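You operate a simulated robot arm through the tools that you are given. There is no shell and no other tool. Be economical: measure what you need, move in short steps, check, and stop when the job is done.

The job below is to be done with a simulated robot arm. You get a single attempt, and the scene is never put back.

## Task
Fit the navy suitcase's divider, then pack the orange and blue cubes.
Fine: orange goes on the yellow lining, blue on the green.

The check looks at the end state, three seconds after you hand in, the way a careful person would. Anything else that was tipped, shoved, dropped, spilled or broken makes it a failure.

## Robot
A 7-joint arm with a two-finger parallel gripper on a trunk, on a base that drives. Base frame: it is fixed to the floor where the robot stands at the start and does not move with it; the origin is under the middle of the robot, x ahead of it, y to its left, z up; the surface under the hand at the start is at about z = 76. Readings come in cm, degrees, newtons and seconds.
Its first joint turns from -149.0 to 149.0 degrees. Places, roughly: inner half of the big suitcase [80, 20, 50]; outer half of the big suitcase [80, 50, 50]; slots in the big suitcase [80, 40, 50]. Payload 3.5 kg.
The TCP is the grasp point between the finger pads, 2.3 cm short of the fingertips. In the tool frame z runs along the fingers and y along their closing line. The gripper opens to 9.4 cm. The fingers are 3.8 cm wide and 1 cm thick; the gripper's body (5.4 by 9.6 cm) begins 3.9 cm behind the TCP.
Orientation is that of the tool frame in the base frame, as [roll, pitch, yaw] about the fixed x, y, z axes, in that order (R = Rz(yaw) Ry(pitch) Rx(roll)). With the fingers straight down and closing along the base's y, the tool's x points along the base's -x, its y along +y and its z along -z.

## Interface
- The arm moves only by the tool play_rows. Its argument "plan" is one flat list of numbers, 7 for each row, row after row: the shift along the tool's x, y, z in m, then the turn, a rotation vector about the tool's x, y, z in degrees, then the gripper command, from -1 (fully open) to 1 (shut), values between in proportion. In form: [dx, dy, dz, rx, ry, rz, gripper, dx, dy, dz, rx, ry, rz, gripper, ...]. A call has 1 to 10 rows; each row shifts and turns the commanded pose from where the row before left it, along the tool's axes as they then stand. Each row takes 0.2 s and may step no farther than 5 cm and 8.6 degrees from the row before; otherwise, or with a gripper value out of range, the whole call is refused. Where a pose cannot be reached the arm comes as near as it can. A force on the tool above 40 N (or 10 N above the force at the start of the call, whichever is more), or a blocked arm, ends the call early, and 0.2 s more pass. The fingers move at their own pace (about 15.3 cm/s each) and stop on an object; they squeeze with about 30 N. The grip force told is the motor's: it shows also when the fingers shut on nothing. Time passes only in rows, and 0.2 s behind the last, so rows that do not move let the fingers close. The reply holds the time, the measured pose of the TCP, the force on the tool along the base axes, the opening and the grip force, in the units named above and with some noise, with the torque about the TCP (base axes, N m) and any sound that the robot's microphone picked up.
- Cameras (640 x 400 px; columns grow to the right, rows downward): "scene" is now at [-24.72, 15.47, 128.07]; the picture's right is [-0.40, -0.92, 0.00], its down [-0.41, 0.18, -0.89] and it looks along [0.82, -0.36, -0.45] (base axes); focal length 278 px, centre (320, 200). "wrist" rides on the gripper at [8.6, 1.6, -7.4] in the tool frame; the picture's right is [-0.18, 0.98, 0.00], its down [-0.58, -0.11, -0.81] and it looks along [-0.79, -0.15, 0.59] (tool axes); focal length 243 px, centre (320, 200). There is no depth. A picture from a camera that has moved, and an enlarged one, comes with that camera's place and axes in the base frame and with its lens.
- grab_frame(camera): a new picture of that camera. The clock stands still meanwhile.
- roll_base(legs): drives the robot by 1 to 6 legs, each [ahead, left, turn to the left] in cm, cm and degrees, along the robot's own axes; the way and the turn of a leg run together, so that a leg with both is an arc; at most 150 cm and 180 degrees a leg. The arm and the cameras ride along, it lands a little off, and it stops where it bumps. It gives what a move gives.
- aim_head(pan, tilt): turns the head with the scene camera to pan (to the left, within 143 degrees either way) and tilt (down, from -29 to 69), counted from straight ahead of the robot. It gives what a move gives.
- zoom(camera, box): a new picture of the part [left, top, right, bottom] of that camera's present view, enlarged. The clock stands still meanwhile.
- finish_job(): hands the job in; it is judged then, once.

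Work in short steps. Places have to be worked out from the pictures, the camera data and where the tool is seen: move nearer, look again, correct. Check each grasp and each placing, and mend what went wrong. You have 120 turns and 90 pictures in all, those below and enlarged ones among them. Open the gripper and draw the arm clear of the work before you hand the job in, unless the task says otherwise; then end with one line.

The tools are called after "Call:" by a JSON object that holds its "fn" and its "kwargs". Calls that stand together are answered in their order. play_rows: Moves the arm, as the interface text tells. Its arguments: {"type":"object","properties":{"plan":{"type":"array","items":{"type":"number"}}},"required":["plan"]} The other tools are called the same way: roll_base (legs) drives the base; aim_head (pan, tilt) turns the head that bears the scene camera; grab_frame (camera) takes a picture; zoom (camera, box) takes an enlarged picture of a part of a camera's view; finish_job () hands the job in.

At the start:

```text
time_s: 0.0
tcp_pos: [76.65, -19.81, 103.73]
tcp_rot: [180.0, 0.0, -179.9]
wrist_force: [1.0, -0.5, -0.9]
wrist_torque: [0.01, 0.01, -0.01]
width: 9.39
finger_force: 0.1
robot x, y, heading: [0.26, 0.46, 0.1]
head pan, tilt: [-23.5, 26.7]
```

scene: 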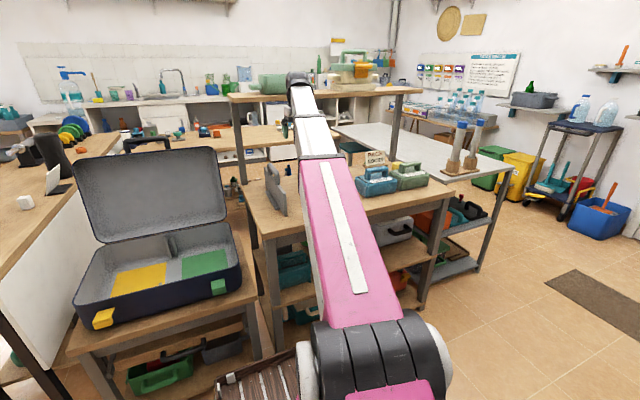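
wrist: 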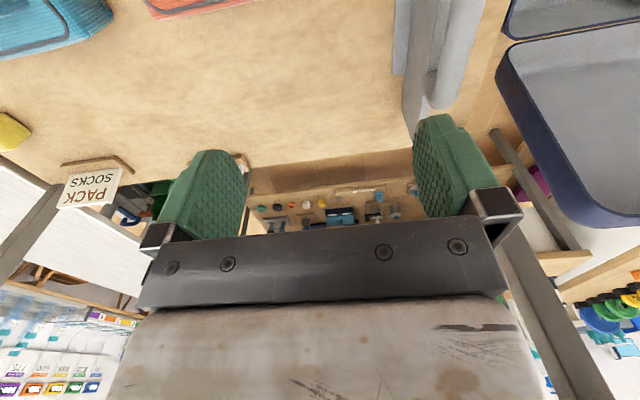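

The suitcase is on the left on a low stand; a gray panel stands at the table's left edge. I aim the head to look closer at both.

Call:
{"fn": "zoom", "kwargs": {"camera": "scene", "box": [60, 120, 300, 340]}}

Call:
{"fn": "aim_head", "kwargs": {"pan": 15, "tilt": 35}}

Call:
{"fn": "grab_frame", "kwargs": {"camera": "scene"}}

```text
1.82 times, centred on (180, 230) of scene
camera zoom: at [-24.72, 15.47, 128.07], right [-0.4, -0.92, 0.0], down [-0.41, 0.18, -0.89], along [0.82, -0.36, -0.45], focal length 505 px, centre (574, 146)
```

zoom: 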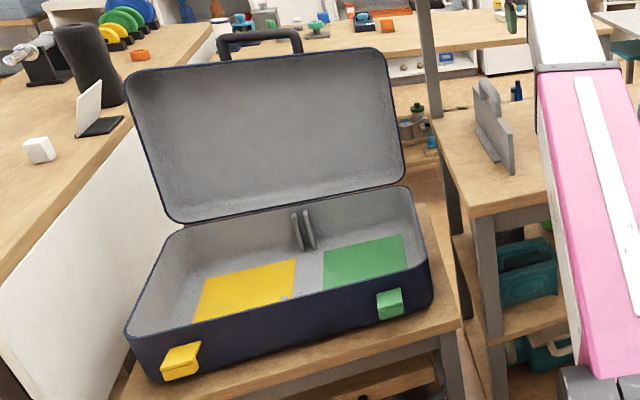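

```text
time_s: 1.1
tcp_pos: [76.71, -19.9, 103.79]
tcp_rot: [179.9, -0.1, -180.0]
wrist_force: [0.1, -0.2, -0.5]
wrist_torque: [0.03, -0.01, 0.02]
width: 9.4
finger_force: 0.2
robot x, y, heading: [-0.28, 0.15, -0.0]
head pan, tilt: [15.0, 35.0]
```

```text
86 pictures are left
camera scene: at [-24.61, 21.4, 126.78], right [0.26, -0.97, 0.0], down [-0.55, -0.15, -0.82], along [0.79, 0.21, -0.57], focal length 278 px, centre (320, 200)
```

scene: 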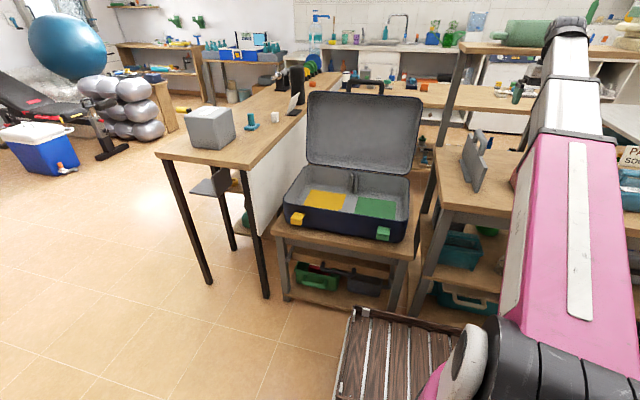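

Slots are visible between the linings, and the divider seems to be the grey panel on the table. I look for cubes right and left.

Call:
{"fn": "zoom", "kwargs": {"camera": "scene", "box": [150, 50, 330, 170]}}

Call:
{"fn": "zoom", "kwargs": {"camera": "scene", "box": [400, 60, 520, 220]}}

Call:
{"fn": "aim_head", "kwargs": {"pan": -45, "tilt": 35}}

Call:
{"fn": "grab_frame", "kwargs": {"camera": "scene"}}

Call:
{"fn": "aim_head", "kwargs": {"pan": -90, "tilt": 35}}

Call:
{"fn": "grab_frame", "kwargs": {"camera": "scene"}}

Call:
{"fn": "aim_head", "kwargs": {"pan": 70, "tilt": 35}}

Call:
{"fn": "grab_frame", "kwargs": {"camera": "scene"}}

```text
3.33 times, centred on (240, 110) of scene
camera zoom: at [-24.61, 21.4, 126.78], right [0.26, -0.97, 0.0], down [-0.55, -0.15, -0.82], along [0.79, 0.21, -0.57], focal length 926 px, centre (587, 500)
```

zoom: 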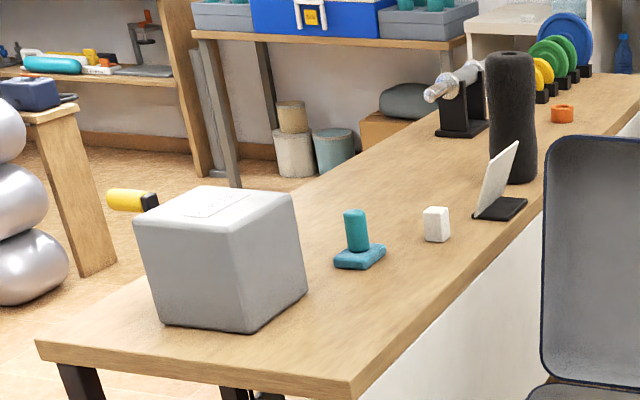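

```text
2.50 times, centred on (460, 140) of scene
camera zoom: at [-24.61, 21.4, 126.78], right [0.26, -0.97, 0.0], down [-0.55, -0.15, -0.82], along [0.79, 0.21, -0.57], focal length 695 px, centre (-30, 350)
```

zoom: 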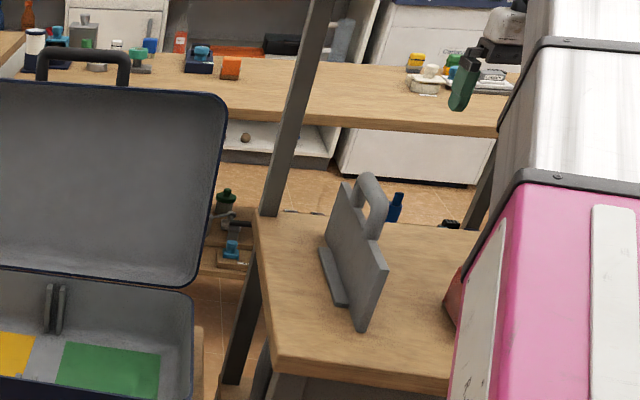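

```text
time_s: 2.4
tcp_pos: [76.7, -19.9, 103.7]
tcp_rot: [-179.9, 0.0, 180.0]
wrist_force: [-0.2, -0.2, 0.3]
wrist_torque: [0.02, -0.03, 0.0]
width: 9.42
finger_force: 0.1
robot x, y, heading: [0.17, -0.06, -0.1]
head pan, tilt: [-45.0, 35.0]
```

```text
83 pictures are left
camera scene: at [-26.89, 12.91, 126.77], right [-0.71, -0.71, 0.0], down [-0.41, 0.41, -0.82], along [0.58, -0.58, -0.57], focal length 278 px, centre (320, 200)
```

scene: 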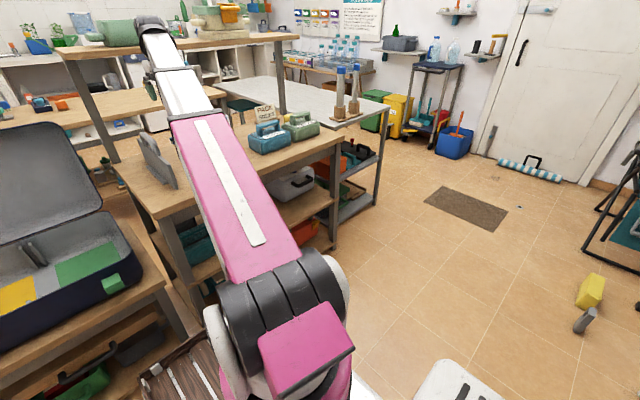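

```text
time_s: 3.5
tcp_pos: [76.75, -19.83, 103.84]
tcp_rot: [180.0, 0.0, 179.9]
wrist_force: [0.0, 0.3, 0.3]
wrist_torque: [-0.02, 0.04, 0.0]
width: 9.41
finger_force: 0.0
robot x, y, heading: [0.03, -0.3, 0.1]
head pan, tilt: [-90.0, 35.0]
```

```text
82 pictures are left
camera scene: at [-33.11, 10.32, 126.77], right [-1.0, 0.0, 0.0], down [0.0, 0.57, -0.82], along [0.0, -0.82, -0.57], focal length 278 px, centre (320, 200)
```

scene: 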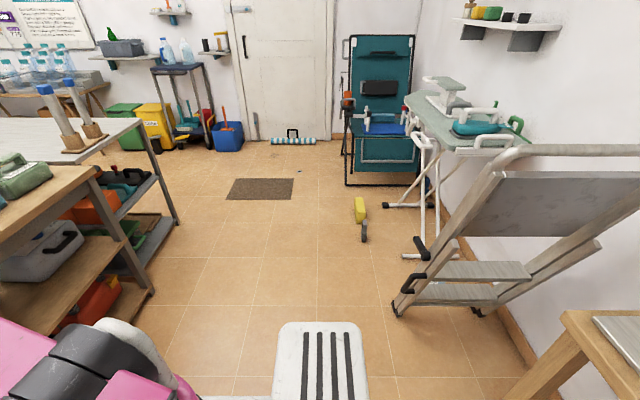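

```text
time_s: 5.9
tcp_pos: [76.72, -19.86, 103.82]
tcp_rot: [-180.0, 0.0, -180.0]
wrist_force: [-0.1, -0.7, -0.2]
wrist_torque: [0.0, 0.0, 0.01]
width: 9.41
finger_force: 0.1
robot x, y, heading: [0.08, -0.18, 0.0]
head pan, tilt: [70.0, 35.0]
```

```text
81 pictures are left
camera scene: at [-30.11, 27.4, 126.78], right [0.94, -0.34, 0.0], down [-0.2, -0.54, -0.82], along [0.28, 0.77, -0.57], focal length 278 px, centre (320, 200)
```

scene: 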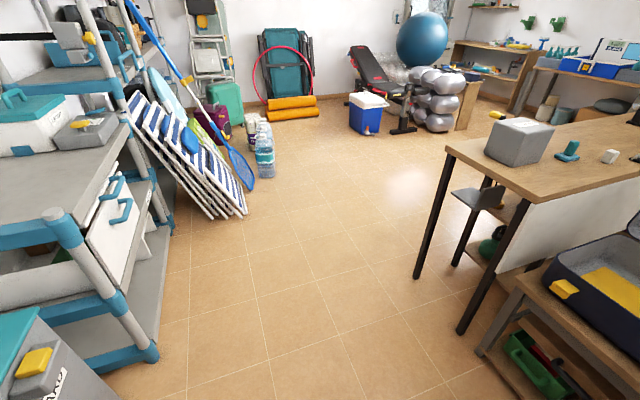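

No loose coloured blocks: the "cubes" are packing cubes with handles on the table (blue, green, and an orange one hidden behind the arm, seen at top of the wrist view). I swing the arm left to clear the view of the table.

Call:
{"fn": "play_rows", "kwargs": {"plan": [0, 0.05, -0.02, 0, 0, 0, -1, 0, 0.05, -0.02, 0, 0, 0, -1, 0, 0.05, -0.02, 0, 0, 0, -1, 0, 0.05, -0.02, 0, 0, 0, -1, 0, 0.05, 0, 0, 0, 0, -1, 0, 0.05, 0, 0, 0, 0, -1, 0, 0.05, 0, 0, 0, 0, -1, 0, 0.05, 0, 0, 0, 0, -1]}}

Call:
{"fn": "aim_head", "kwargs": {"pan": -22, "tilt": 30}}

Call:
{"fn": "grab_frame", "kwargs": {"camera": "scene"}}

Call:
{"fn": "grab_frame", "kwargs": {"camera": "wrist"}}

```text
refused: row 1 steps farther than a row can; nothing moved
```

```text
time_s: 7.6
tcp_pos: [76.66, -19.8, 103.78]
tcp_rot: [-180.0, 0.0, 180.0]
wrist_force: [-0.6, -0.4, 0.3]
wrist_torque: [0.01, 0.02, 0.01]
width: 9.4
finger_force: 0.1
robot x, y, heading: [0.12, 0.12, -0.0]
head pan, tilt: [-22.0, 30.0]
```

```text
80 pictures are left
camera scene: at [-24.73, 15.75, 127.55], right [-0.37, -0.93, 0.0], down [-0.46, 0.19, -0.87], along [0.8, -0.32, -0.5], focal length 278 px, centre (320, 200)
```

scene: 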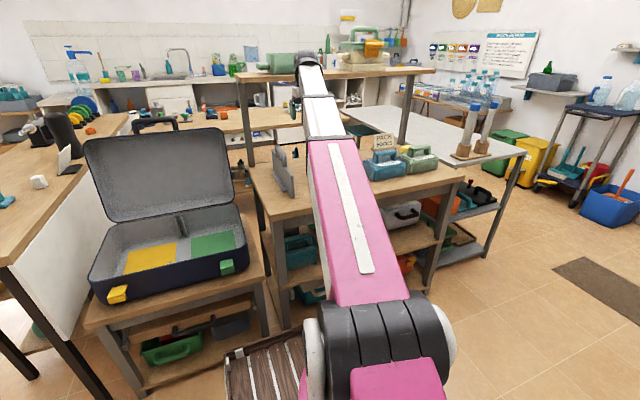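

```text
79 pictures are left
camera wrist: at [68.01, -18.24, 111.17], right [0.18, 0.98, 0.0], down [0.58, -0.11, 0.81], along [0.79, -0.15, -0.59], focal length 243 px, centre (320, 200)
```

wrist: 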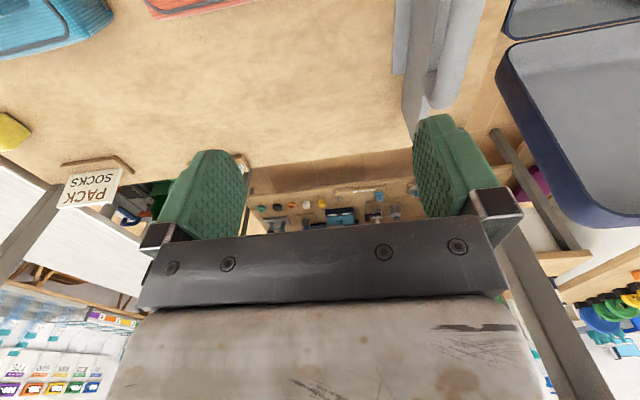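

Step was a bit too long; retry with smaller steps.

Call:
{"fn": "play_rows", "kwargs": {"plan": [0.02, 0, -0.04, 0, 0, 0, -1, 0.02, 0, -0.04, 0, 0, 0, -1, 0, 0.045, 0, 0, 0, 0, -1, 0, 0.045, 0, 0, 0, 0, -1, 0, 0.045, 0, 0, 0, 0, -1, 0, 0.045, 0, 0, 0, 0, -1, 0, 0.045, 0, 0, 0, 0, -1, 0, 0.045, 0, 0, 0, 0, -1, 0, 0.045, 0, 0, 0, 0, -1]}}

Call:
{"fn": "grab_frame", "kwargs": {"camera": "scene"}}

Call:
{"fn": "grab_frame", "kwargs": {"camera": "wrist"}}

```text
time_s: 8.0
tcp_pos: [75.39, -19.88, 107.02]
tcp_rot: [-179.8, 1.1, 180.0]
wrist_force: [6.8, -1.8, -14.9]
wrist_torque: [-0.26, -0.77, -0.07]
width: 9.42
finger_force: 0.1
robot x, y, heading: [-0.16, -0.04, 0.0]
head pan, tilt: [-22.0, 30.0]
stopped in row 2: the force on the tool passed its limit at 79 N (the readings are from after the stop); the commanded pose is now the measured one
```

```text
78 pictures are left
camera scene: at [-24.74, 15.74, 127.55], right [-0.37, -0.93, 0.0], down [-0.46, 0.19, -0.87], along [0.8, -0.32, -0.5], focal length 278 px, centre (320, 200)
```

scene: 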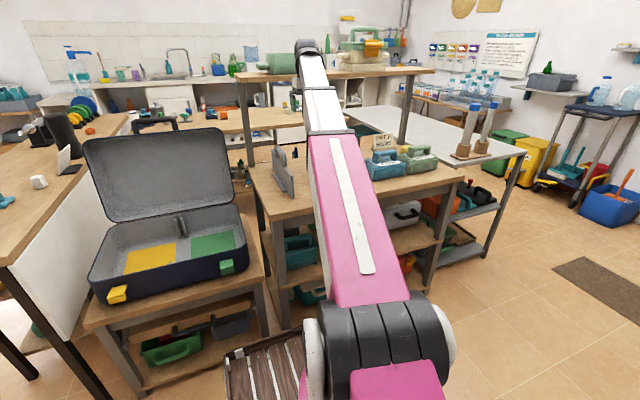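

```text
77 pictures are left
camera wrist: at [66.65, -18.19, 114.19], right [0.19, 0.98, 0.0], down [0.57, -0.11, 0.82], along [0.8, -0.15, -0.58], focal length 243 px, centre (320, 200)
```

wrist: 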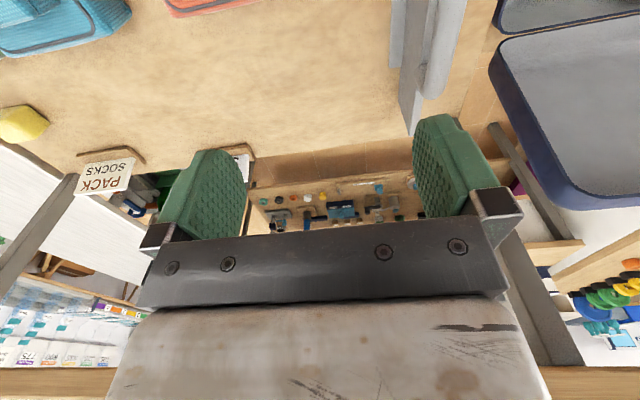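

Something above (probably the upper shelf's edge) was touched on the way up. I go down a little again and draw back toward the robot.

Call:
{"fn": "play_rows", "kwargs": {"plan": [0, 0, 0.02, 0, 0, 0, -1, 0.03, 0, 0.01, 0, 0, 0, -1, 0.04, 0, 0, 0, 0, 0, -1, 0.04, 0, 0, 0, 0, 0, -1, 0.04, 0, 0, 0, 0, 0, -1]}}

Call:
{"fn": "grab_frame", "kwargs": {"camera": "wrist"}}

```text
time_s: 9.0
tcp_pos: [65.55, -19.9, 103.84]
tcp_rot: [-179.7, 1.5, 179.6]
wrist_force: [5.4, -0.8, -11.3]
wrist_torque: [-0.19, -0.6, -0.08]
width: 9.41
finger_force: 0.1
robot x, y, heading: [0.12, 0.02, 0.1]
head pan, tilt: [-22.0, 30.0]
stopped in row 4: the force on the tool passed its limit at 51 N (the readings are from after the stop); the commanded pose is now the measured one
```

```text
76 pictures are left
camera wrist: at [56.6, -18.23, 111.03], right [0.19, 0.98, 0.0], down [0.56, -0.11, 0.82], along [0.81, -0.16, -0.57], focal length 243 px, centre (320, 200)
```

wrist: 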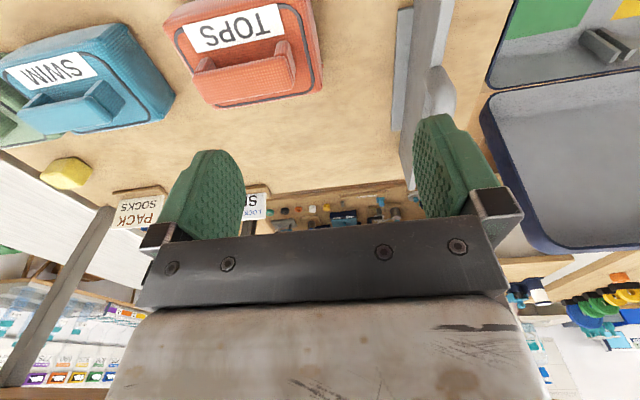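

Readable now: orange "TOPS" and blue "SWIM" packing cubes with handles, plus cards. The force seems to come from up/back motion (wrist camera against forearm likely); I go down a few cm and check the force.

Call:
{"fn": "play_rows", "kwargs": {"plan": [-0.01, 0, 0.03, 0, 0, 0, -1, -0.01, 0, 0.02, 0, 0, 0, -1]}}

Call:
{"fn": "grab_frame", "kwargs": {"camera": "scene"}}

```text
time_s: 9.6
tcp_pos: [67.5, -19.93, 98.99]
tcp_rot: [-179.7, 1.4, 179.5]
wrist_force: [0.4, 0.4, 0.0]
wrist_torque: [0.01, 0.01, 0.01]
width: 9.43
finger_force: 0.2
robot x, y, heading: [-0.04, -0.01, 0.3]
head pan, tilt: [-22.0, 30.0]
```

```text
75 pictures are left
camera scene: at [-24.73, 15.74, 127.55], right [-0.37, -0.93, 0.0], down [-0.46, 0.19, -0.87], along [0.8, -0.32, -0.5], focal length 278 px, centre (320, 200)
```

scene: 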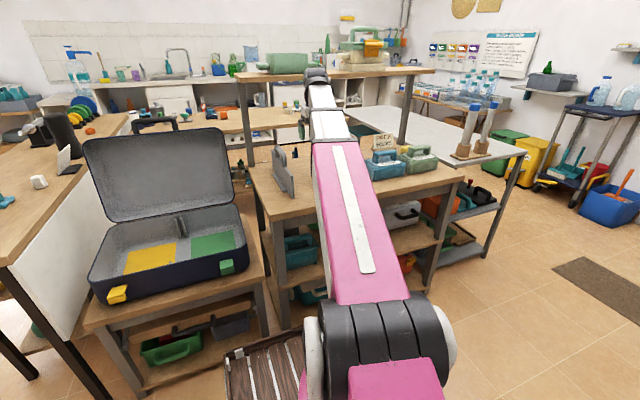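

Force is gone. The divider top (handle) is about z≈91, so passing at z 99 is safe; swing left.

Call:
{"fn": "play_rows", "kwargs": {"plan": [0, 0.045, 0, 0, 0, 0, -1, 0, 0.045, 0, 0, 0, 0, -1, 0, 0.045, 0, 0, 0, 0, -1, 0, 0.045, 0, 0, 0, 0, -1, 0, 0.045, 0, 0, 0, 0, -1, 0, 0.045, 0, 0, 0, 0, -1, 0, 0.045, 0, 0, 0, 0, -1]}}

Call:
{"fn": "grab_frame", "kwargs": {"camera": "scene"}}

Call:
{"fn": "grab_frame", "kwargs": {"camera": "wrist"}}

```text
time_s: 11.2
tcp_pos: [67.98, 11.18, 98.65]
tcp_rot: [-179.7, 1.4, 179.4]
wrist_force: [-0.6, -0.1, 0.8]
wrist_torque: [0.0, -0.02, -0.01]
width: 9.38
finger_force: 0.0
robot x, y, heading: [-0.06, 0.03, -0.2]
head pan, tilt: [-22.0, 30.0]
```

```text
74 pictures are left
camera scene: at [-24.73, 15.75, 127.55], right [-0.38, -0.93, 0.0], down [-0.46, 0.19, -0.87], along [0.8, -0.32, -0.5], focal length 278 px, centre (320, 200)
```

scene: 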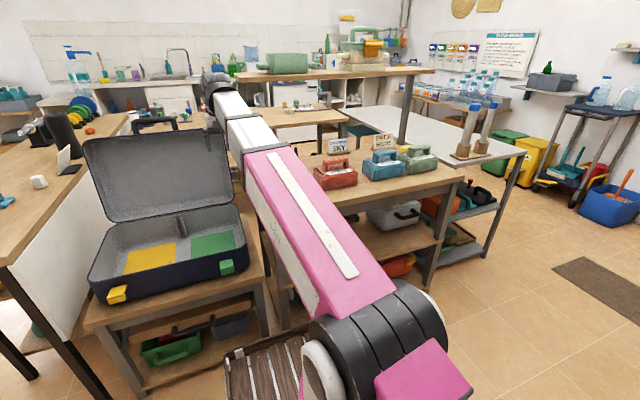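

```text
73 pictures are left
camera wrist: at [59.11, 12.9, 105.81], right [0.19, 0.98, 0.0], down [0.56, -0.11, 0.82], along [0.81, -0.16, -0.57], focal length 243 px, centre (320, 200)
```

wrist: 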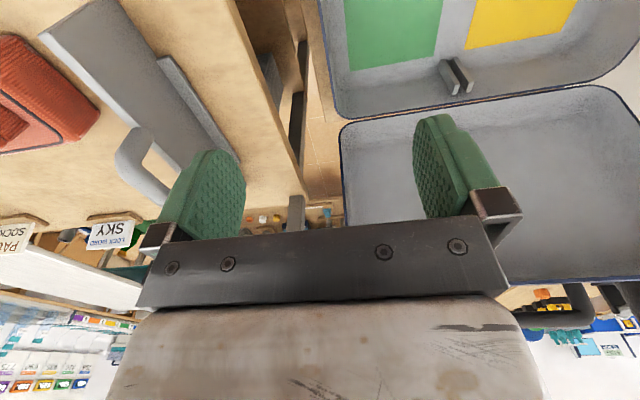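

Now the table is clear. Zoom on the cubes and cards, and on the suitcase slots.

Call:
{"fn": "zoom", "kwargs": {"camera": "scene", "box": [290, 110, 470, 222]}}

Call:
{"fn": "zoom", "kwargs": {"camera": "scene", "box": [80, 190, 272, 310]}}

Call:
{"fn": "zoom", "kwargs": {"camera": "wrist", "box": [0, 0, 240, 260]}}

```text
3.56 times, centred on (380, 166) of scene
camera zoom: at [-24.73, 15.75, 127.55], right [-0.38, -0.93, 0.0], down [-0.46, 0.19, -0.87], along [0.8, -0.32, -0.5], focal length 988 px, centre (107, 321)
```

zoom: 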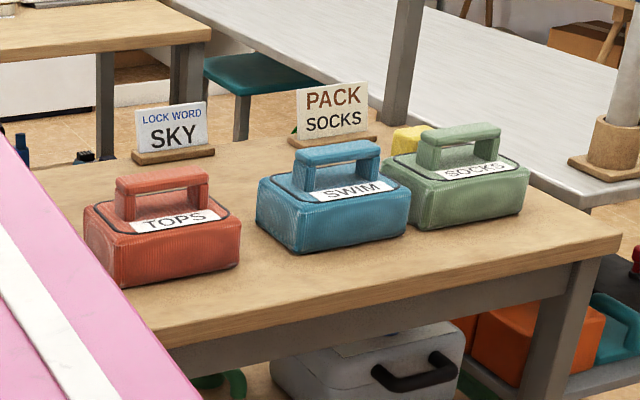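

```text
3.33 times, centred on (176, 250) of scene
camera zoom: at [-24.73, 15.75, 127.55], right [-0.38, -0.93, 0.0], down [-0.46, 0.19, -0.87], along [0.8, -0.32, -0.5], focal length 926 px, centre (800, 33)
```

zoom: 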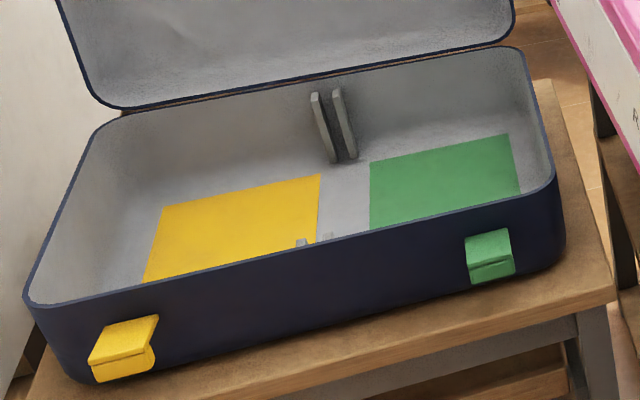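

```text
1.54 times, centred on (120, 130) of wrist
camera zoom: at [59.11, 12.9, 105.81], right [0.19, 0.98, 0.0], down [0.56, -0.11, 0.82], along [0.81, -0.16, -0.57], focal length 373 px, centre (628, 308)
```

zoom: 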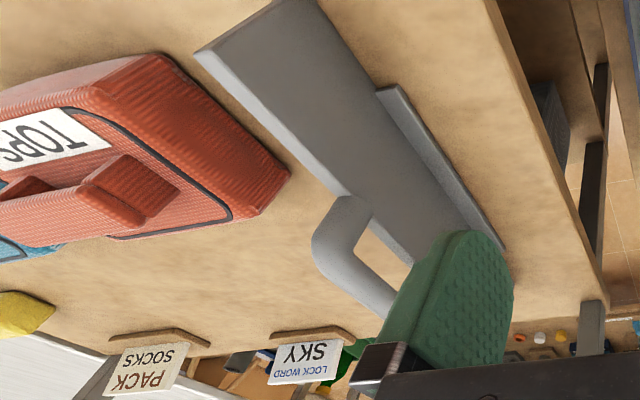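

Cards on the table are only surroundings ("PACK SOCKS" isn't the user's order), so I keep to the user's instruction: TOPS (orange) → yellow, SWIM (blue) → green. My estimates: slot centre line y≈35.3, x 61–91, floor z≈50; divider plate along x 63–91 at y≈-9.4, handle top z≈90 around x≈77. I move over the handle, staying high.

Call:
{"fn": "play_rows", "kwargs": {"plan": [-0.02, -0.041, 0, 0, 0, 0, -1, -0.02, -0.041, 0, 0, 0, 0, -1, -0.02, -0.041, 0, 0, 0, 0, -1, -0.02, -0.041, 0, 0, 0, 0, -1, -0.01, -0.041, 0, 0, -1.4, 0, -1]}}

Call:
{"fn": "grab_frame", "kwargs": {"camera": "wrist"}}

Call:
{"fn": "grab_frame", "kwargs": {"camera": "scene"}}

```text
time_s: 12.4
tcp_pos: [76.75, -9.19, 99.42]
tcp_rot: [-179.8, 2.7, 179.6]
wrist_force: [-0.1, -0.3, 0.2]
wrist_torque: [0.01, -0.01, 0.02]
width: 9.41
finger_force: 0.1
robot x, y, heading: [-0.15, -0.11, -0.2]
head pan, tilt: [-22.0, 30.0]
```

```text
69 pictures are left
camera wrist: at [67.67, -7.41, 106.38], right [0.19, 0.98, 0.0], down [0.54, -0.11, 0.83], along [0.82, -0.16, -0.55], focal length 243 px, centre (320, 200)
```

wrist: 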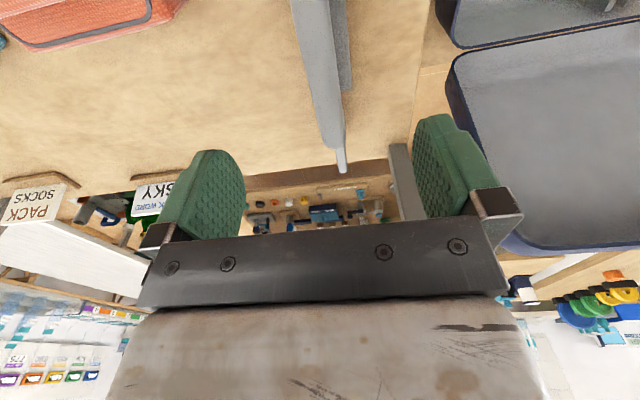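

```text
68 pictures are left
camera scene: at [-24.74, 15.73, 127.55], right [-0.37, -0.93, 0.0], down [-0.46, 0.19, -0.87], along [0.8, -0.32, -0.5], focal length 278 px, centre (320, 200)
```

scene: 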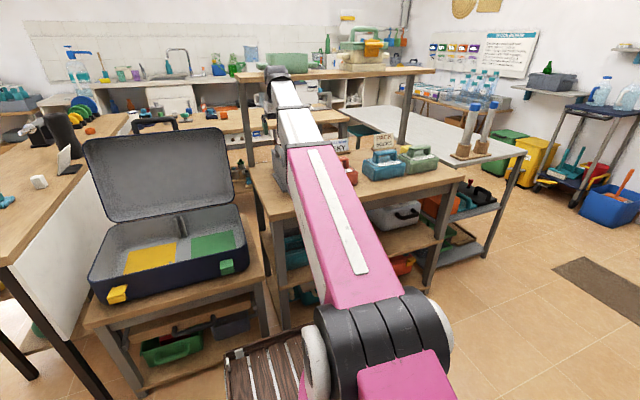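

The pitch went the wrong way (2.7°); I'll fix it. Zoom on the divider between the fingers.

Call:
{"fn": "zoom", "kwargs": {"camera": "wrist", "box": [230, 0, 430, 200]}}

Call:
{"fn": "play_rows", "kwargs": {"plan": [0, 0, 0, 0, 2.7, 0, -1, 0.04, 0, 0, 0, 0, 0, -1, 0.04, 0, -0.0, 0, 0, 0, -1]}}

Call:
{"fn": "grab_frame", "kwargs": {"camera": "wrist"}}

```text
2.00 times, centred on (330, 100) of wrist
camera zoom: at [67.67, -7.41, 106.38], right [0.19, 0.98, 0.0], down [0.54, -0.11, 0.83], along [0.82, -0.16, -0.55], focal length 485 px, centre (300, 400)
```

zoom: 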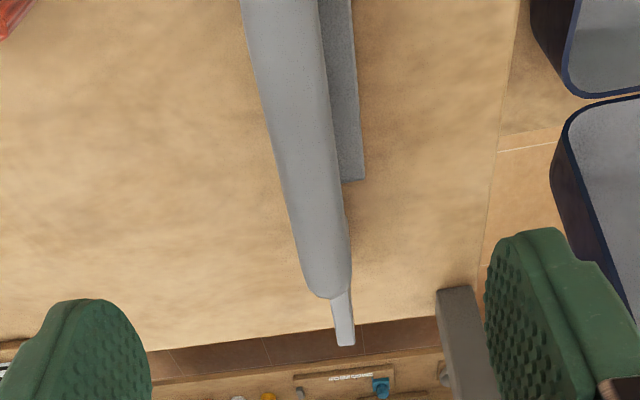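

```text
time_s: 13.2
tcp_pos: [68.51, -8.84, 99.13]
tcp_rot: [-179.7, 0.1, 179.6]
wrist_force: [0.4, -0.1, -0.1]
wrist_torque: [-0.05, 0.02, 0.0]
width: 9.38
finger_force: 0.1
robot x, y, heading: [-0.17, 0.02, 0.2]
head pan, tilt: [-22.0, 30.0]
```

```text
66 pictures are left
camera wrist: at [59.8, -7.19, 106.58], right [0.19, 0.98, 0.0], down [0.58, -0.11, 0.81], along [0.79, -0.16, -0.59], focal length 243 px, centre (320, 200)
```

wrist: 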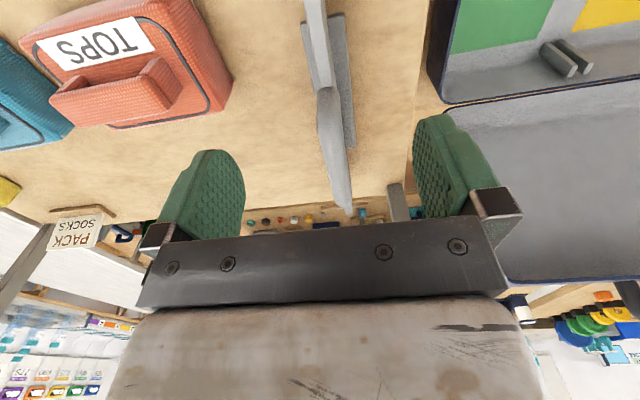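

Handle bar: x≈69–84, y≈-9.05, top z≈90; feet at either side of the plate. Move over its centre and descend with open fingers to z≈89, then close.

Call:
{"fn": "play_rows", "kwargs": {"plan": [-0.043, -0.001, 0, 0, 0, 0, -1, -0.043, -0.001, 0, 0, 0, 0, -1, 0, 0, 0.03, 0, 0, 0, -1, 0, 0, 0.03, 0, 0, 0, -1, 0, 0, 0.025, 0, 0, 0, -1, 0, 0, 0.0, 0, 0, 0, -1]}}

Call:
{"fn": "grab_frame", "kwargs": {"camera": "wrist"}}

```text
time_s: 14.6
tcp_pos: [77.27, -9.48, 90.61]
tcp_rot: [-179.7, 0.1, 179.6]
wrist_force: [0.1, 0.0, -0.5]
wrist_torque: [-0.01, 0.04, 0.01]
width: 9.41
finger_force: 0.0
robot x, y, heading: [-0.12, 0.36, 0.1]
head pan, tilt: [-22.0, 30.0]
```

```text
65 pictures are left
camera wrist: at [68.62, -7.78, 98.02], right [0.19, 0.98, 0.0], down [0.58, -0.11, 0.81], along [0.79, -0.16, -0.59], focal length 243 px, centre (320, 200)
```

wrist: 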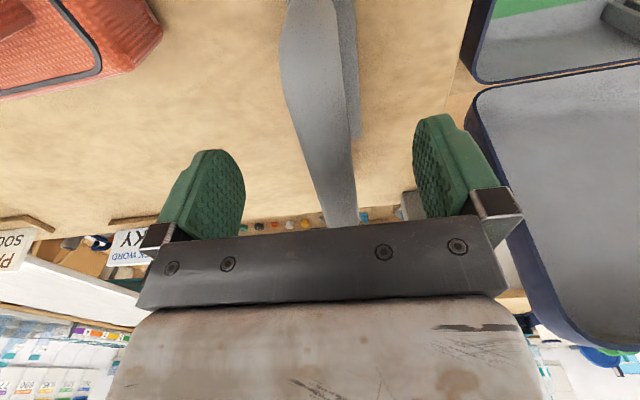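

Handle is centred between the fingers. Descend 1.8 cm more and close.

Call:
{"fn": "play_rows", "kwargs": {"plan": [0, 0, 0.018, 0, 0, 0, -1, 0, 0, 0, 0, 0, 0, -0.3, 0, 0, 0, 0, 0, 0, 0.1, 0, 0, 0, 0, 0, 0, 0.5, 0, 0, 0, 0, 0, 0, 1, 0, 0, 0, 0, 0, 0, 1, 0, 0, 0, 0, 0, 0, 1]}}

Call:
{"fn": "grab_frame", "kwargs": {"camera": "wrist"}}

```text
time_s: 16.2
tcp_pos: [77.49, -9.48, 88.9]
tcp_rot: [-179.6, 0.1, 179.6]
wrist_force: [0.0, -0.3, 0.0]
wrist_torque: [-0.02, 0.02, -0.01]
width: 2.13
finger_force: 30.3
robot x, y, heading: [0.04, -0.14, 0.2]
head pan, tilt: [-22.0, 30.0]
```

```text
64 pictures are left
camera wrist: at [68.77, -7.76, 96.22], right [0.19, 0.98, 0.0], down [0.58, -0.11, 0.81], along [0.79, -0.16, -0.59], focal length 243 px, centre (320, 200)
```

wrist: 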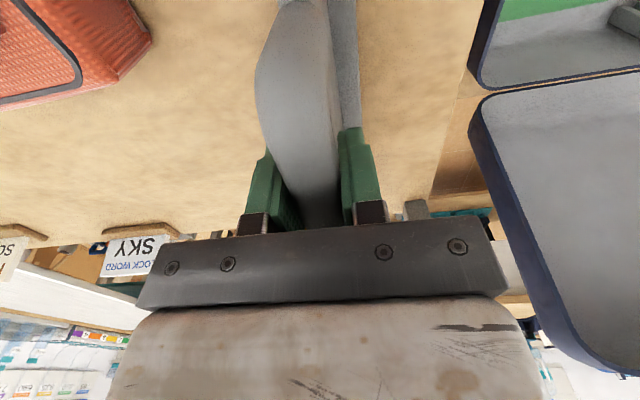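

Good grip (2.1 cm). Lift straight up 6 cm and check.

Call:
{"fn": "play_rows", "kwargs": {"plan": [0, 0, -0.01, 0, 0, 0, 1, 0, 0, -0.02, 0, 0, 0, 1, 0, 0, -0.03, 0, 0, 0, 1, 0, 0, 0, 0, 0, 0, 1]}}

Call:
{"fn": "grab_frame", "kwargs": {"camera": "wrist"}}

Call:
{"fn": "zoom", "kwargs": {"camera": "scene", "box": [190, 90, 390, 220]}}

```text
time_s: 17.2
tcp_pos: [77.41, -9.1, 94.89]
tcp_rot: [-179.8, 0.1, 179.6]
wrist_force: [0.6, -1.0, -1.1]
wrist_torque: [0.0, 0.02, -0.03]
width: 2.14
finger_force: 29.6
robot x, y, heading: [-0.22, -0.28, 0.2]
head pan, tilt: [-22.0, 30.0]
```

```text
63 pictures are left
camera wrist: at [68.65, -7.42, 102.28], right [0.19, 0.98, 0.0], down [0.58, -0.11, 0.81], along [0.79, -0.16, -0.59], focal length 243 px, centre (320, 200)
```

wrist: 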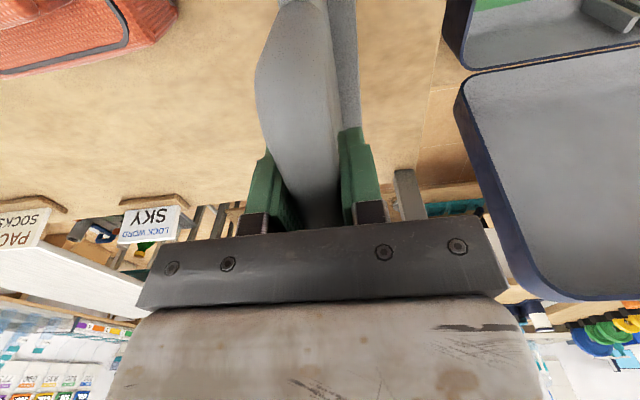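

```text
3.08 times, centred on (290, 155) of scene
camera zoom: at [-24.73, 15.74, 127.56], right [-0.37, -0.93, 0.0], down [-0.46, 0.19, -0.87], along [0.8, -0.32, -0.5], focal length 855 px, centre (412, 338)
```

zoom: 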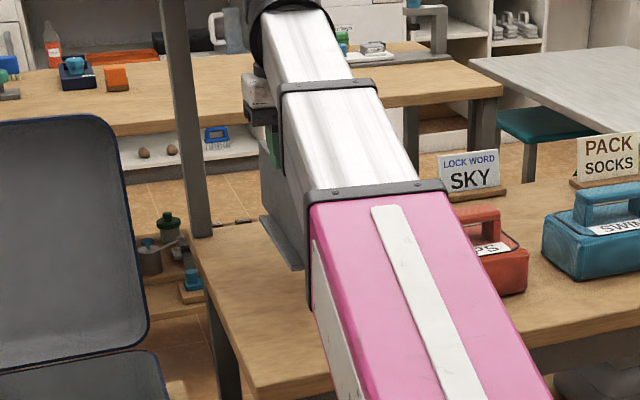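

Divider comes up with its feet. Carry left to about y=31.5, then look.

Call:
{"fn": "play_rows", "kwargs": {"plan": [0, 0.045, 0, 0, 0, 0, 1, 0, 0.045, 0, 0, 0, 0, 1, 0, 0.045, 0, 0, 0, 0, 1, 0, 0.045, 0, 0, 0, 0, 1, 0, 0.045, 0, 0, 0, 0, 1, 0, 0.045, 0, 0, 0, 0, 1, 0, 0.045, 0, 0, 0, 0, 1, 0, 0.045, 0, 0, 0, 0, 1, 0, 0.045, 0, 0, 0, 0, 1]}}

Call:
{"fn": "aim_head", "kwargs": {"pan": 8, "tilt": 35}}

Call:
{"fn": "grab_frame", "kwargs": {"camera": "scene"}}

Call:
{"fn": "grab_frame", "kwargs": {"camera": "wrist"}}

```text
time_s: 19.2
tcp_pos: [77.62, 31.29, 94.44]
tcp_rot: [-179.7, 0.1, 179.5]
wrist_force: [-0.3, 1.0, -1.6]
wrist_torque: [0.0, 0.03, -0.02]
width: 2.14
finger_force: 30.0
robot x, y, heading: [-0.08, 0.03, -0.1]
head pan, tilt: [-22.0, 30.0]
```

```text
time_s: 20.2
tcp_pos: [77.69, 31.28, 94.46]
tcp_rot: [-179.7, 0.1, 179.6]
wrist_force: [0.1, -0.1, -1.0]
wrist_torque: [-0.02, 0.02, 0.03]
width: 2.13
finger_force: 30.1
robot x, y, heading: [0.23, 0.45, 0.4]
head pan, tilt: [8.0, 35.0]
```

```text
61 pictures are left
camera scene: at [-24.4, 20.36, 126.78], right [0.14, -0.99, 0.0], down [-0.57, -0.08, -0.82], along [0.81, 0.11, -0.57], focal length 278 px, centre (320, 200)
```

scene: 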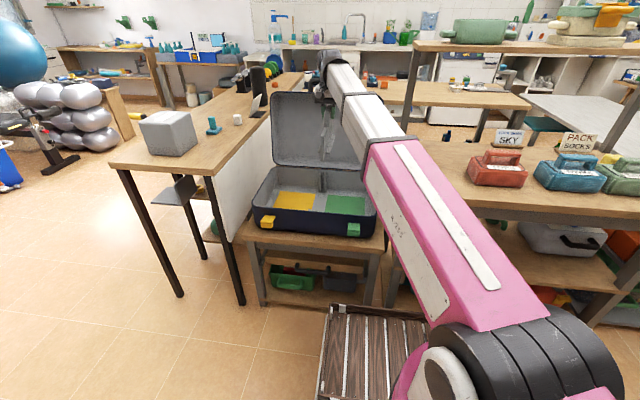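

```text
60 pictures are left
camera wrist: at [68.95, 32.98, 101.82], right [0.19, 0.98, 0.0], down [0.58, -0.11, 0.81], along [0.79, -0.16, -0.59], focal length 243 px, centre (320, 200)
```

wrist: 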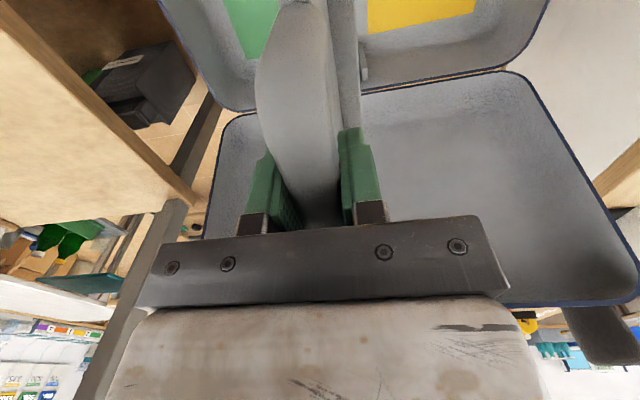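

Zoom in on the suitcase and held divider.

Call:
{"fn": "zoom", "kwargs": {"camera": "scene", "box": [240, 80, 400, 250]}}

```text
2.35 times, centred on (320, 165) of scene
camera zoom: at [-24.4, 20.36, 126.78], right [0.14, -0.99, 0.0], down [-0.57, -0.08, -0.82], along [0.81, 0.11, -0.57], focal length 654 px, centre (320, 282)
```

zoom: 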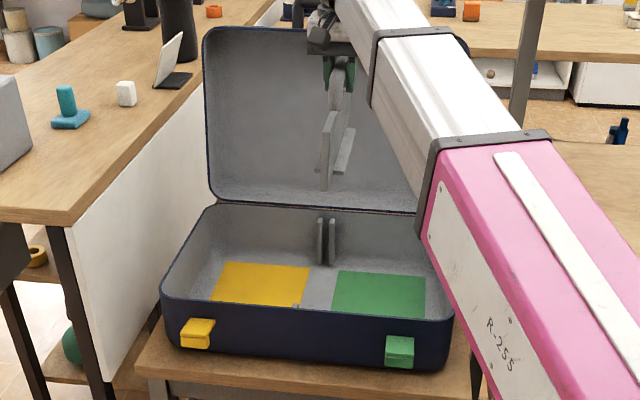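

Measurement of slot: y≈35.2–35.3. I zoom further on the ribs and divider edge for precise alignment.

Call:
{"fn": "zoom", "kwargs": {"camera": "scene", "box": [290, 100, 350, 160]}}

Call:
{"fn": "zoom", "kwargs": {"camera": "scene", "box": [295, 165, 345, 215]}}

```text
6.67 times, centred on (320, 130) of scene
camera zoom: at [-24.4, 20.36, 126.78], right [0.14, -0.99, 0.0], down [-0.57, -0.08, -0.82], along [0.81, 0.11, -0.57], focal length 1853 px, centre (320, 667)
```

zoom: 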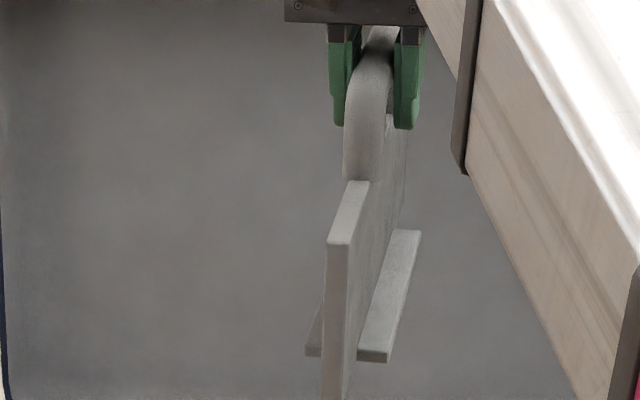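

```text
8.00 times, centred on (320, 190) of scene
camera zoom: at [-24.4, 20.36, 126.78], right [0.14, -0.99, 0.0], down [-0.57, -0.08, -0.82], along [0.81, 0.11, -0.57], focal length 2223 px, centre (320, 280)
```

zoom: 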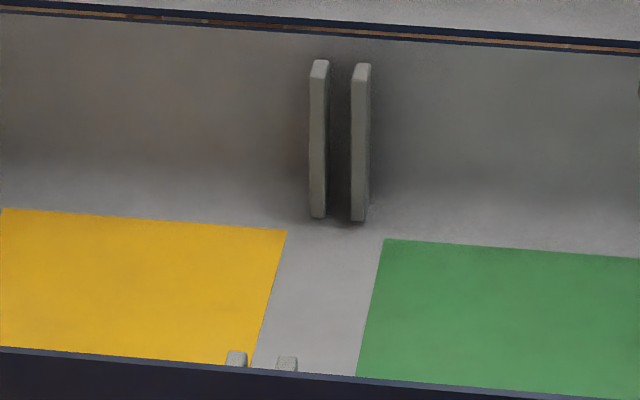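

Slot gap ≈1.5 cm centred at y≈35.35 (no yaw), plate ≈1.2 cm thick, presently at camera-measured y≈31.75; needs +3.55 in y and about -1.9 in x. I shift and lower until the bottom is just above the rim (TCP z≈78).

Call:
{"fn": "play_rows", "kwargs": {"plan": [0.019, 0.0355, 0, 0, 0, 0, 1, 0, 0, 0.03, 0, 0, 0, 1, 0, 0, 0.04, 0, 0, 0, 1, 0, 0, 0.04, 0, 0, 0, 1, 0, 0, 0.04, 0, 0, 0, 1, 0, 0, 0.0, 0, 0, 0, 1]}}

Call:
{"fn": "zoom", "kwargs": {"camera": "scene", "box": [270, 120, 370, 220]}}

```text
time_s: 21.6
tcp_pos: [75.73, 34.78, 79.5]
tcp_rot: [-179.8, 0.1, 179.6]
wrist_force: [-0.2, 0.3, -2.1]
wrist_torque: [0.03, 0.01, -0.02]
width: 2.14
finger_force: 30.3
robot x, y, heading: [-0.41, 0.22, 0.0]
head pan, tilt: [8.0, 35.0]
```

```text
4.00 times, centred on (320, 170) of scene
camera zoom: at [-24.4, 20.36, 126.77], right [0.14, -0.99, 0.0], down [-0.57, -0.08, -0.82], along [0.81, 0.11, -0.57], focal length 1112 px, centre (320, 320)
```

zoom: 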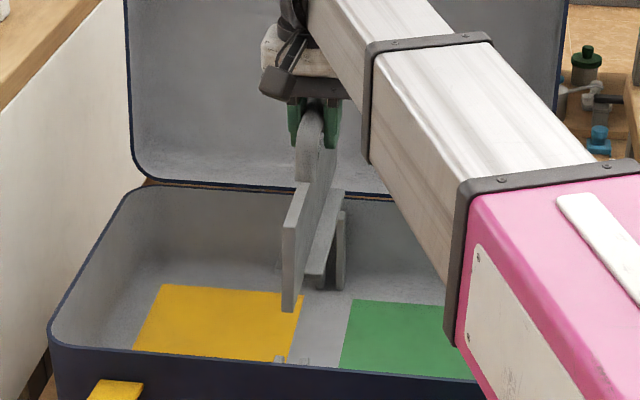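

Zoom tighter on the plate's near edge and ribs.

Call:
{"fn": "zoom", "kwargs": {"camera": "scene", "box": [294, 160, 344, 215]}}

Call:
{"fn": "grab_frame", "kwargs": {"camera": "wrist"}}

```text
7.27 times, centred on (319, 188) of scene
camera zoom: at [-24.4, 20.36, 126.77], right [0.14, -0.99, 0.0], down [-0.57, -0.08, -0.82], along [0.81, 0.11, -0.57], focal length 2021 px, centre (327, 291)
```

zoom: 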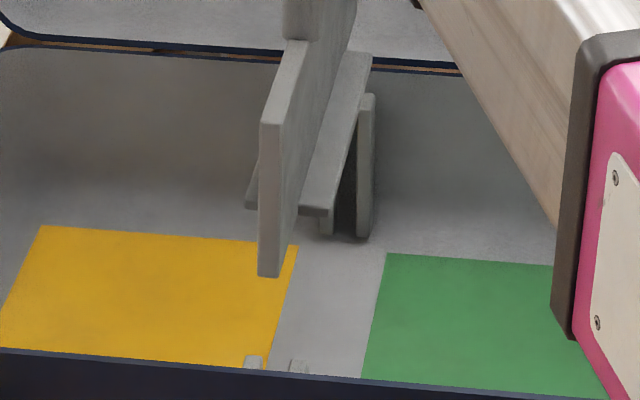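

```text
54 pictures are left
camera wrist: at [67.1, 36.48, 87.03], right [0.19, 0.98, 0.0], down [0.58, -0.11, 0.81], along [0.79, -0.16, -0.59], focal length 243 px, centre (320, 200)
```

wrist: 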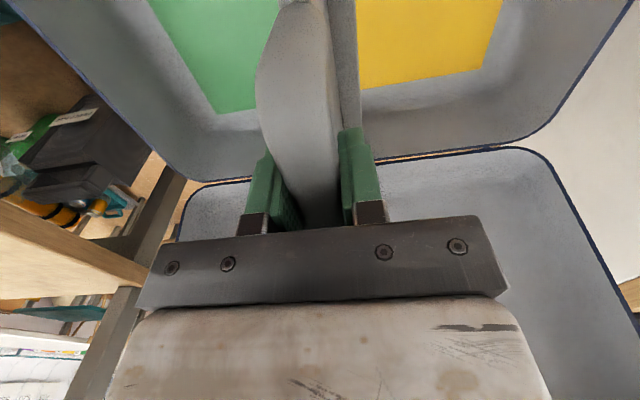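

Plate bottom leans ~1.4° to +y; near edge y≈35.4 vs slot 35.25, x end 61.6 between the wall and rib tips – good. I straighten by 1.4° and lower 5 cm to just above the rib tops.

Call:
{"fn": "play_rows", "kwargs": {"plan": [0, 0, 0, 1.4, 0, 0, 1, 0, 0, 0.025, 0, 0, 0, 1, 0, 0, 0.025, 0, 0, 0, 1, 0, 0, 0.0, 0, 0, 0, 1]}}

Call:
{"fn": "zoom", "kwargs": {"camera": "scene", "box": [294, 160, 344, 215]}}

```text
time_s: 22.6
tcp_pos: [75.73, 34.66, 74.53]
tcp_rot: [-178.3, 0.1, 179.7]
wrist_force: [-0.2, -0.1, -0.9]
wrist_torque: [0.02, 0.03, -0.03]
width: 2.12
finger_force: 29.9
robot x, y, heading: [-0.62, 0.01, 0.1]
head pan, tilt: [8.0, 35.0]
```

```text
7.27 times, centred on (319, 188) of scene
camera zoom: at [-24.4, 20.36, 126.77], right [0.14, -0.99, 0.0], down [-0.57, -0.08, -0.82], along [0.81, 0.11, -0.57], focal length 2021 px, centre (327, 291)
```

zoom: 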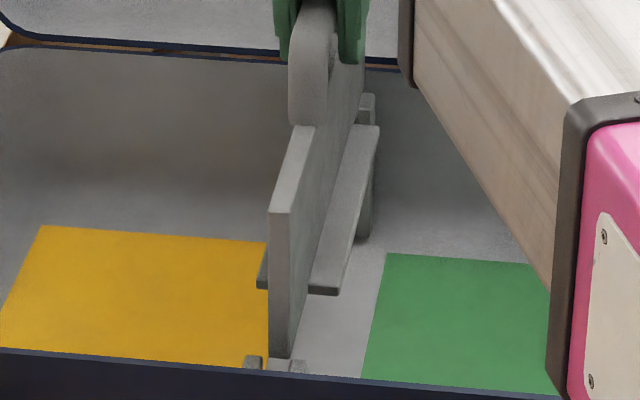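

Plate bottom is ~0.25 cm to the right (−y) of the gap centre. Shift +0.4 cm with 0.6° more straightening, then check again before inserting.

Call:
{"fn": "play_rows", "kwargs": {"plan": [0, 0.004, 0, 0.6, 0, 0, 1, 0, 0, 0.0, 0, 0, 0, 1]}}

Call:
{"fn": "zoom", "kwargs": {"camera": "scene", "box": [300, 180, 330, 210]}}

```text
time_s: 23.2
tcp_pos: [75.78, 34.91, 74.44]
tcp_rot: [-177.7, 0.1, 179.5]
wrist_force: [0.6, -0.5, -1.3]
wrist_torque: [-0.02, -0.01, -0.02]
width: 2.12
finger_force: 29.6
robot x, y, heading: [0.43, 0.01, -0.1]
head pan, tilt: [8.0, 35.0]
```

```text
13.33 times, centred on (315, 195) of scene
camera zoom: at [-24.4, 20.36, 126.77], right [0.14, -0.99, 0.0], down [-0.57, -0.08, -0.82], along [0.81, 0.11, -0.57], focal length 3706 px, centre (387, 267)
```

zoom: 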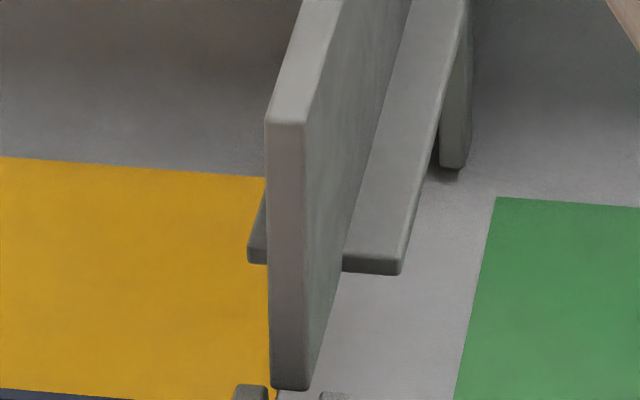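

Well-centred (within ~0.1 cm) and upright. Insert 3 cm slowly, compensating the slight tool tilt so the travel is vertical.

Call:
{"fn": "play_rows", "kwargs": {"plan": [0, -0.0006, 0.01, 0, 0, 0, 1, 0, 0.0004, 0.01, 0, 0, 0, 1, 0, 0.0004, 0.01, 0, 0, 0, 1, 0, 0, 0.0, 0, 0, 0, 1]}}

Call:
{"fn": "zoom", "kwargs": {"camera": "scene", "box": [296, 160, 346, 210]}}

```text
time_s: 24.2
tcp_pos: [75.55, 35.01, 71.51]
tcp_rot: [-177.7, -0.1, 179.6]
wrist_force: [-21.2, 0.8, 15.6]
wrist_torque: [0.05, -0.34, -0.29]
width: 2.13
finger_force: 30.2
robot x, y, heading: [0.13, -0.06, 0.1]
head pan, tilt: [8.0, 35.0]
```

```text
8.00 times, centred on (321, 185) of scene
camera zoom: at [-24.5, 20.35, 126.76], right [0.14, -0.99, 0.0], down [-0.57, -0.08, -0.82], along [0.81, 0.11, -0.57], focal length 2223 px, centre (312, 320)
```

zoom: 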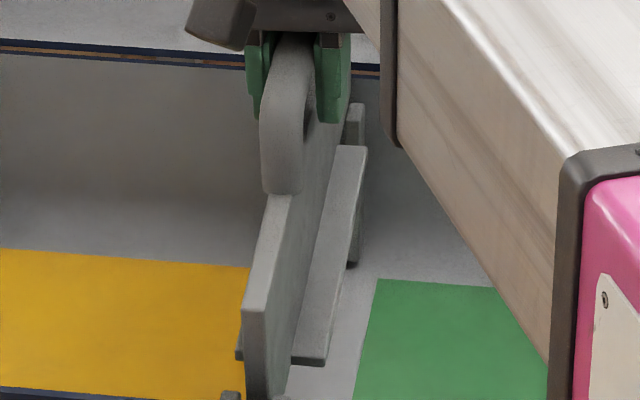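

Force −21 N in x, +16 N up: the far end touches the rear wall. Back up 1 cm, shift 0.6 cm toward the robot, try again.

Call:
{"fn": "play_rows", "kwargs": {"plan": [0, -0.0004, -0.01, 0, 0, 0, 1, 0.006, 0, 0, 0, 0, 0, 1, 0, 0, 0, 0, 0, 0, 1]}}

Call:
{"fn": "play_rows", "kwargs": {"plan": [0, 0.0004, 0.01, 0, 0, 0, 1, 0, 0, 0.0, 0, 0, 0, 1]}}

Call:
{"fn": "zoom", "kwargs": {"camera": "scene", "box": [296, 165, 346, 215]}}

```text
time_s: 25.0
tcp_pos: [75.27, 35.0, 72.58]
tcp_rot: [-177.6, 0.2, 179.6]
wrist_force: [0.3, 0.9, -2.2]
wrist_torque: [-0.03, 0.01, 0.02]
width: 2.1
finger_force: 30.1
robot x, y, heading: [-0.11, 0.15, -0.0]
head pan, tilt: [8.0, 35.0]
```

```text
time_s: 25.6
tcp_pos: [75.15, 34.92, 71.61]
tcp_rot: [-177.7, 0.1, 179.5]
wrist_force: [-0.8, -0.7, -2.0]
wrist_torque: [-0.02, 0.0, -0.01]
width: 2.13
finger_force: 29.7
robot x, y, heading: [-0.01, -0.23, -0.1]
head pan, tilt: [8.0, 35.0]
```

```text
8.00 times, centred on (321, 190) of scene
camera zoom: at [-24.4, 20.36, 126.77], right [0.14, -0.99, 0.0], down [-0.57, -0.08, -0.82], along [0.81, 0.11, -0.57], focal length 2223 px, centre (312, 280)
```

zoom: 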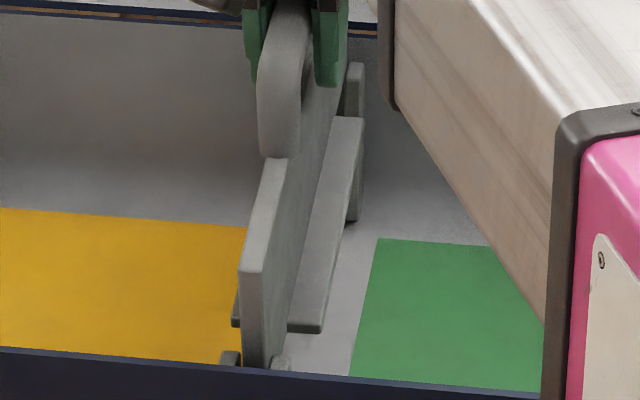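

Free again; plate sits between the front ribs. Continue down 4 cm with a tiny −y correction.

Call:
{"fn": "play_rows", "kwargs": {"plan": [0, -0.0006, 0.01, 0, 0, 0, 1, 0, 0.0004, 0.01, 0, 0, 0, 1, 0, 0.0004, 0.01, 0, 0, 0, 1, 0, 0.0004, 0.01, 0, 0, 0, 1, 0, 0, 0.0, 0, 0, 0, 1]}}

Call:
{"fn": "zoom", "kwargs": {"camera": "scene", "box": [296, 165, 346, 215]}}

```text
time_s: 26.8
tcp_pos: [75.02, 34.79, 67.57]
tcp_rot: [-177.8, 0.1, 179.6]
wrist_force: [-0.2, 2.2, -0.8]
wrist_torque: [0.09, 0.06, 0.0]
width: 2.1
finger_force: 30.1
robot x, y, heading: [0.02, 0.18, -0.1]
head pan, tilt: [8.0, 35.0]
```

```text
8.00 times, centred on (321, 190) of scene
camera zoom: at [-24.4, 20.37, 126.77], right [0.14, -0.99, 0.0], down [-0.57, -0.08, -0.82], along [0.81, 0.11, -0.57], focal length 2223 px, centre (312, 280)
```

zoom: 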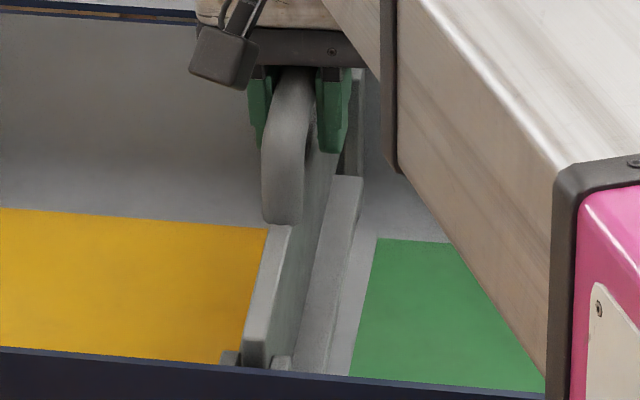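

Going smoothly. Last ~4.7 cm to the floor in small steps.

Call:
{"fn": "play_rows", "kwargs": {"plan": [0, 0.0004, 0.01, 0, 0, 0, 1, 0, 0.0004, 0.01, 0, 0, 0, 1, 0, 0.0004, 0.01, 0, 0, 0, 1, 0, 0.0004, 0.008, 0, 0, 0, 1, 0, 0, 0.0, 0, 0, 0, 1]}}

Call:
{"fn": "grab_frame", "kwargs": {"camera": "scene"}}

```text
time_s: 28.0
tcp_pos: [75.18, 34.68, 63.8]
tcp_rot: [-177.6, 0.1, 179.5]
wrist_force: [2.6, 0.4, 10.1]
wrist_torque: [-0.04, 1.0, 0.01]
width: 2.11
finger_force: 29.4
robot x, y, heading: [-0.05, 0.03, -0.1]
head pan, tilt: [8.0, 35.0]
```

```text
48 pictures are left
camera scene: at [-24.41, 20.35, 126.77], right [0.14, -0.99, 0.0], down [-0.57, -0.08, -0.82], along [0.81, 0.11, -0.57], focal length 278 px, centre (320, 200)
```

scene: 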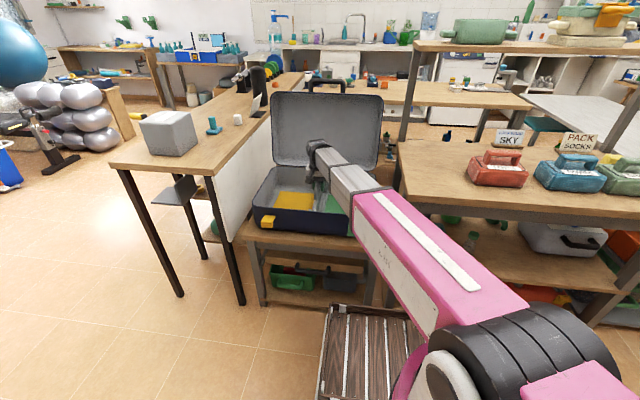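

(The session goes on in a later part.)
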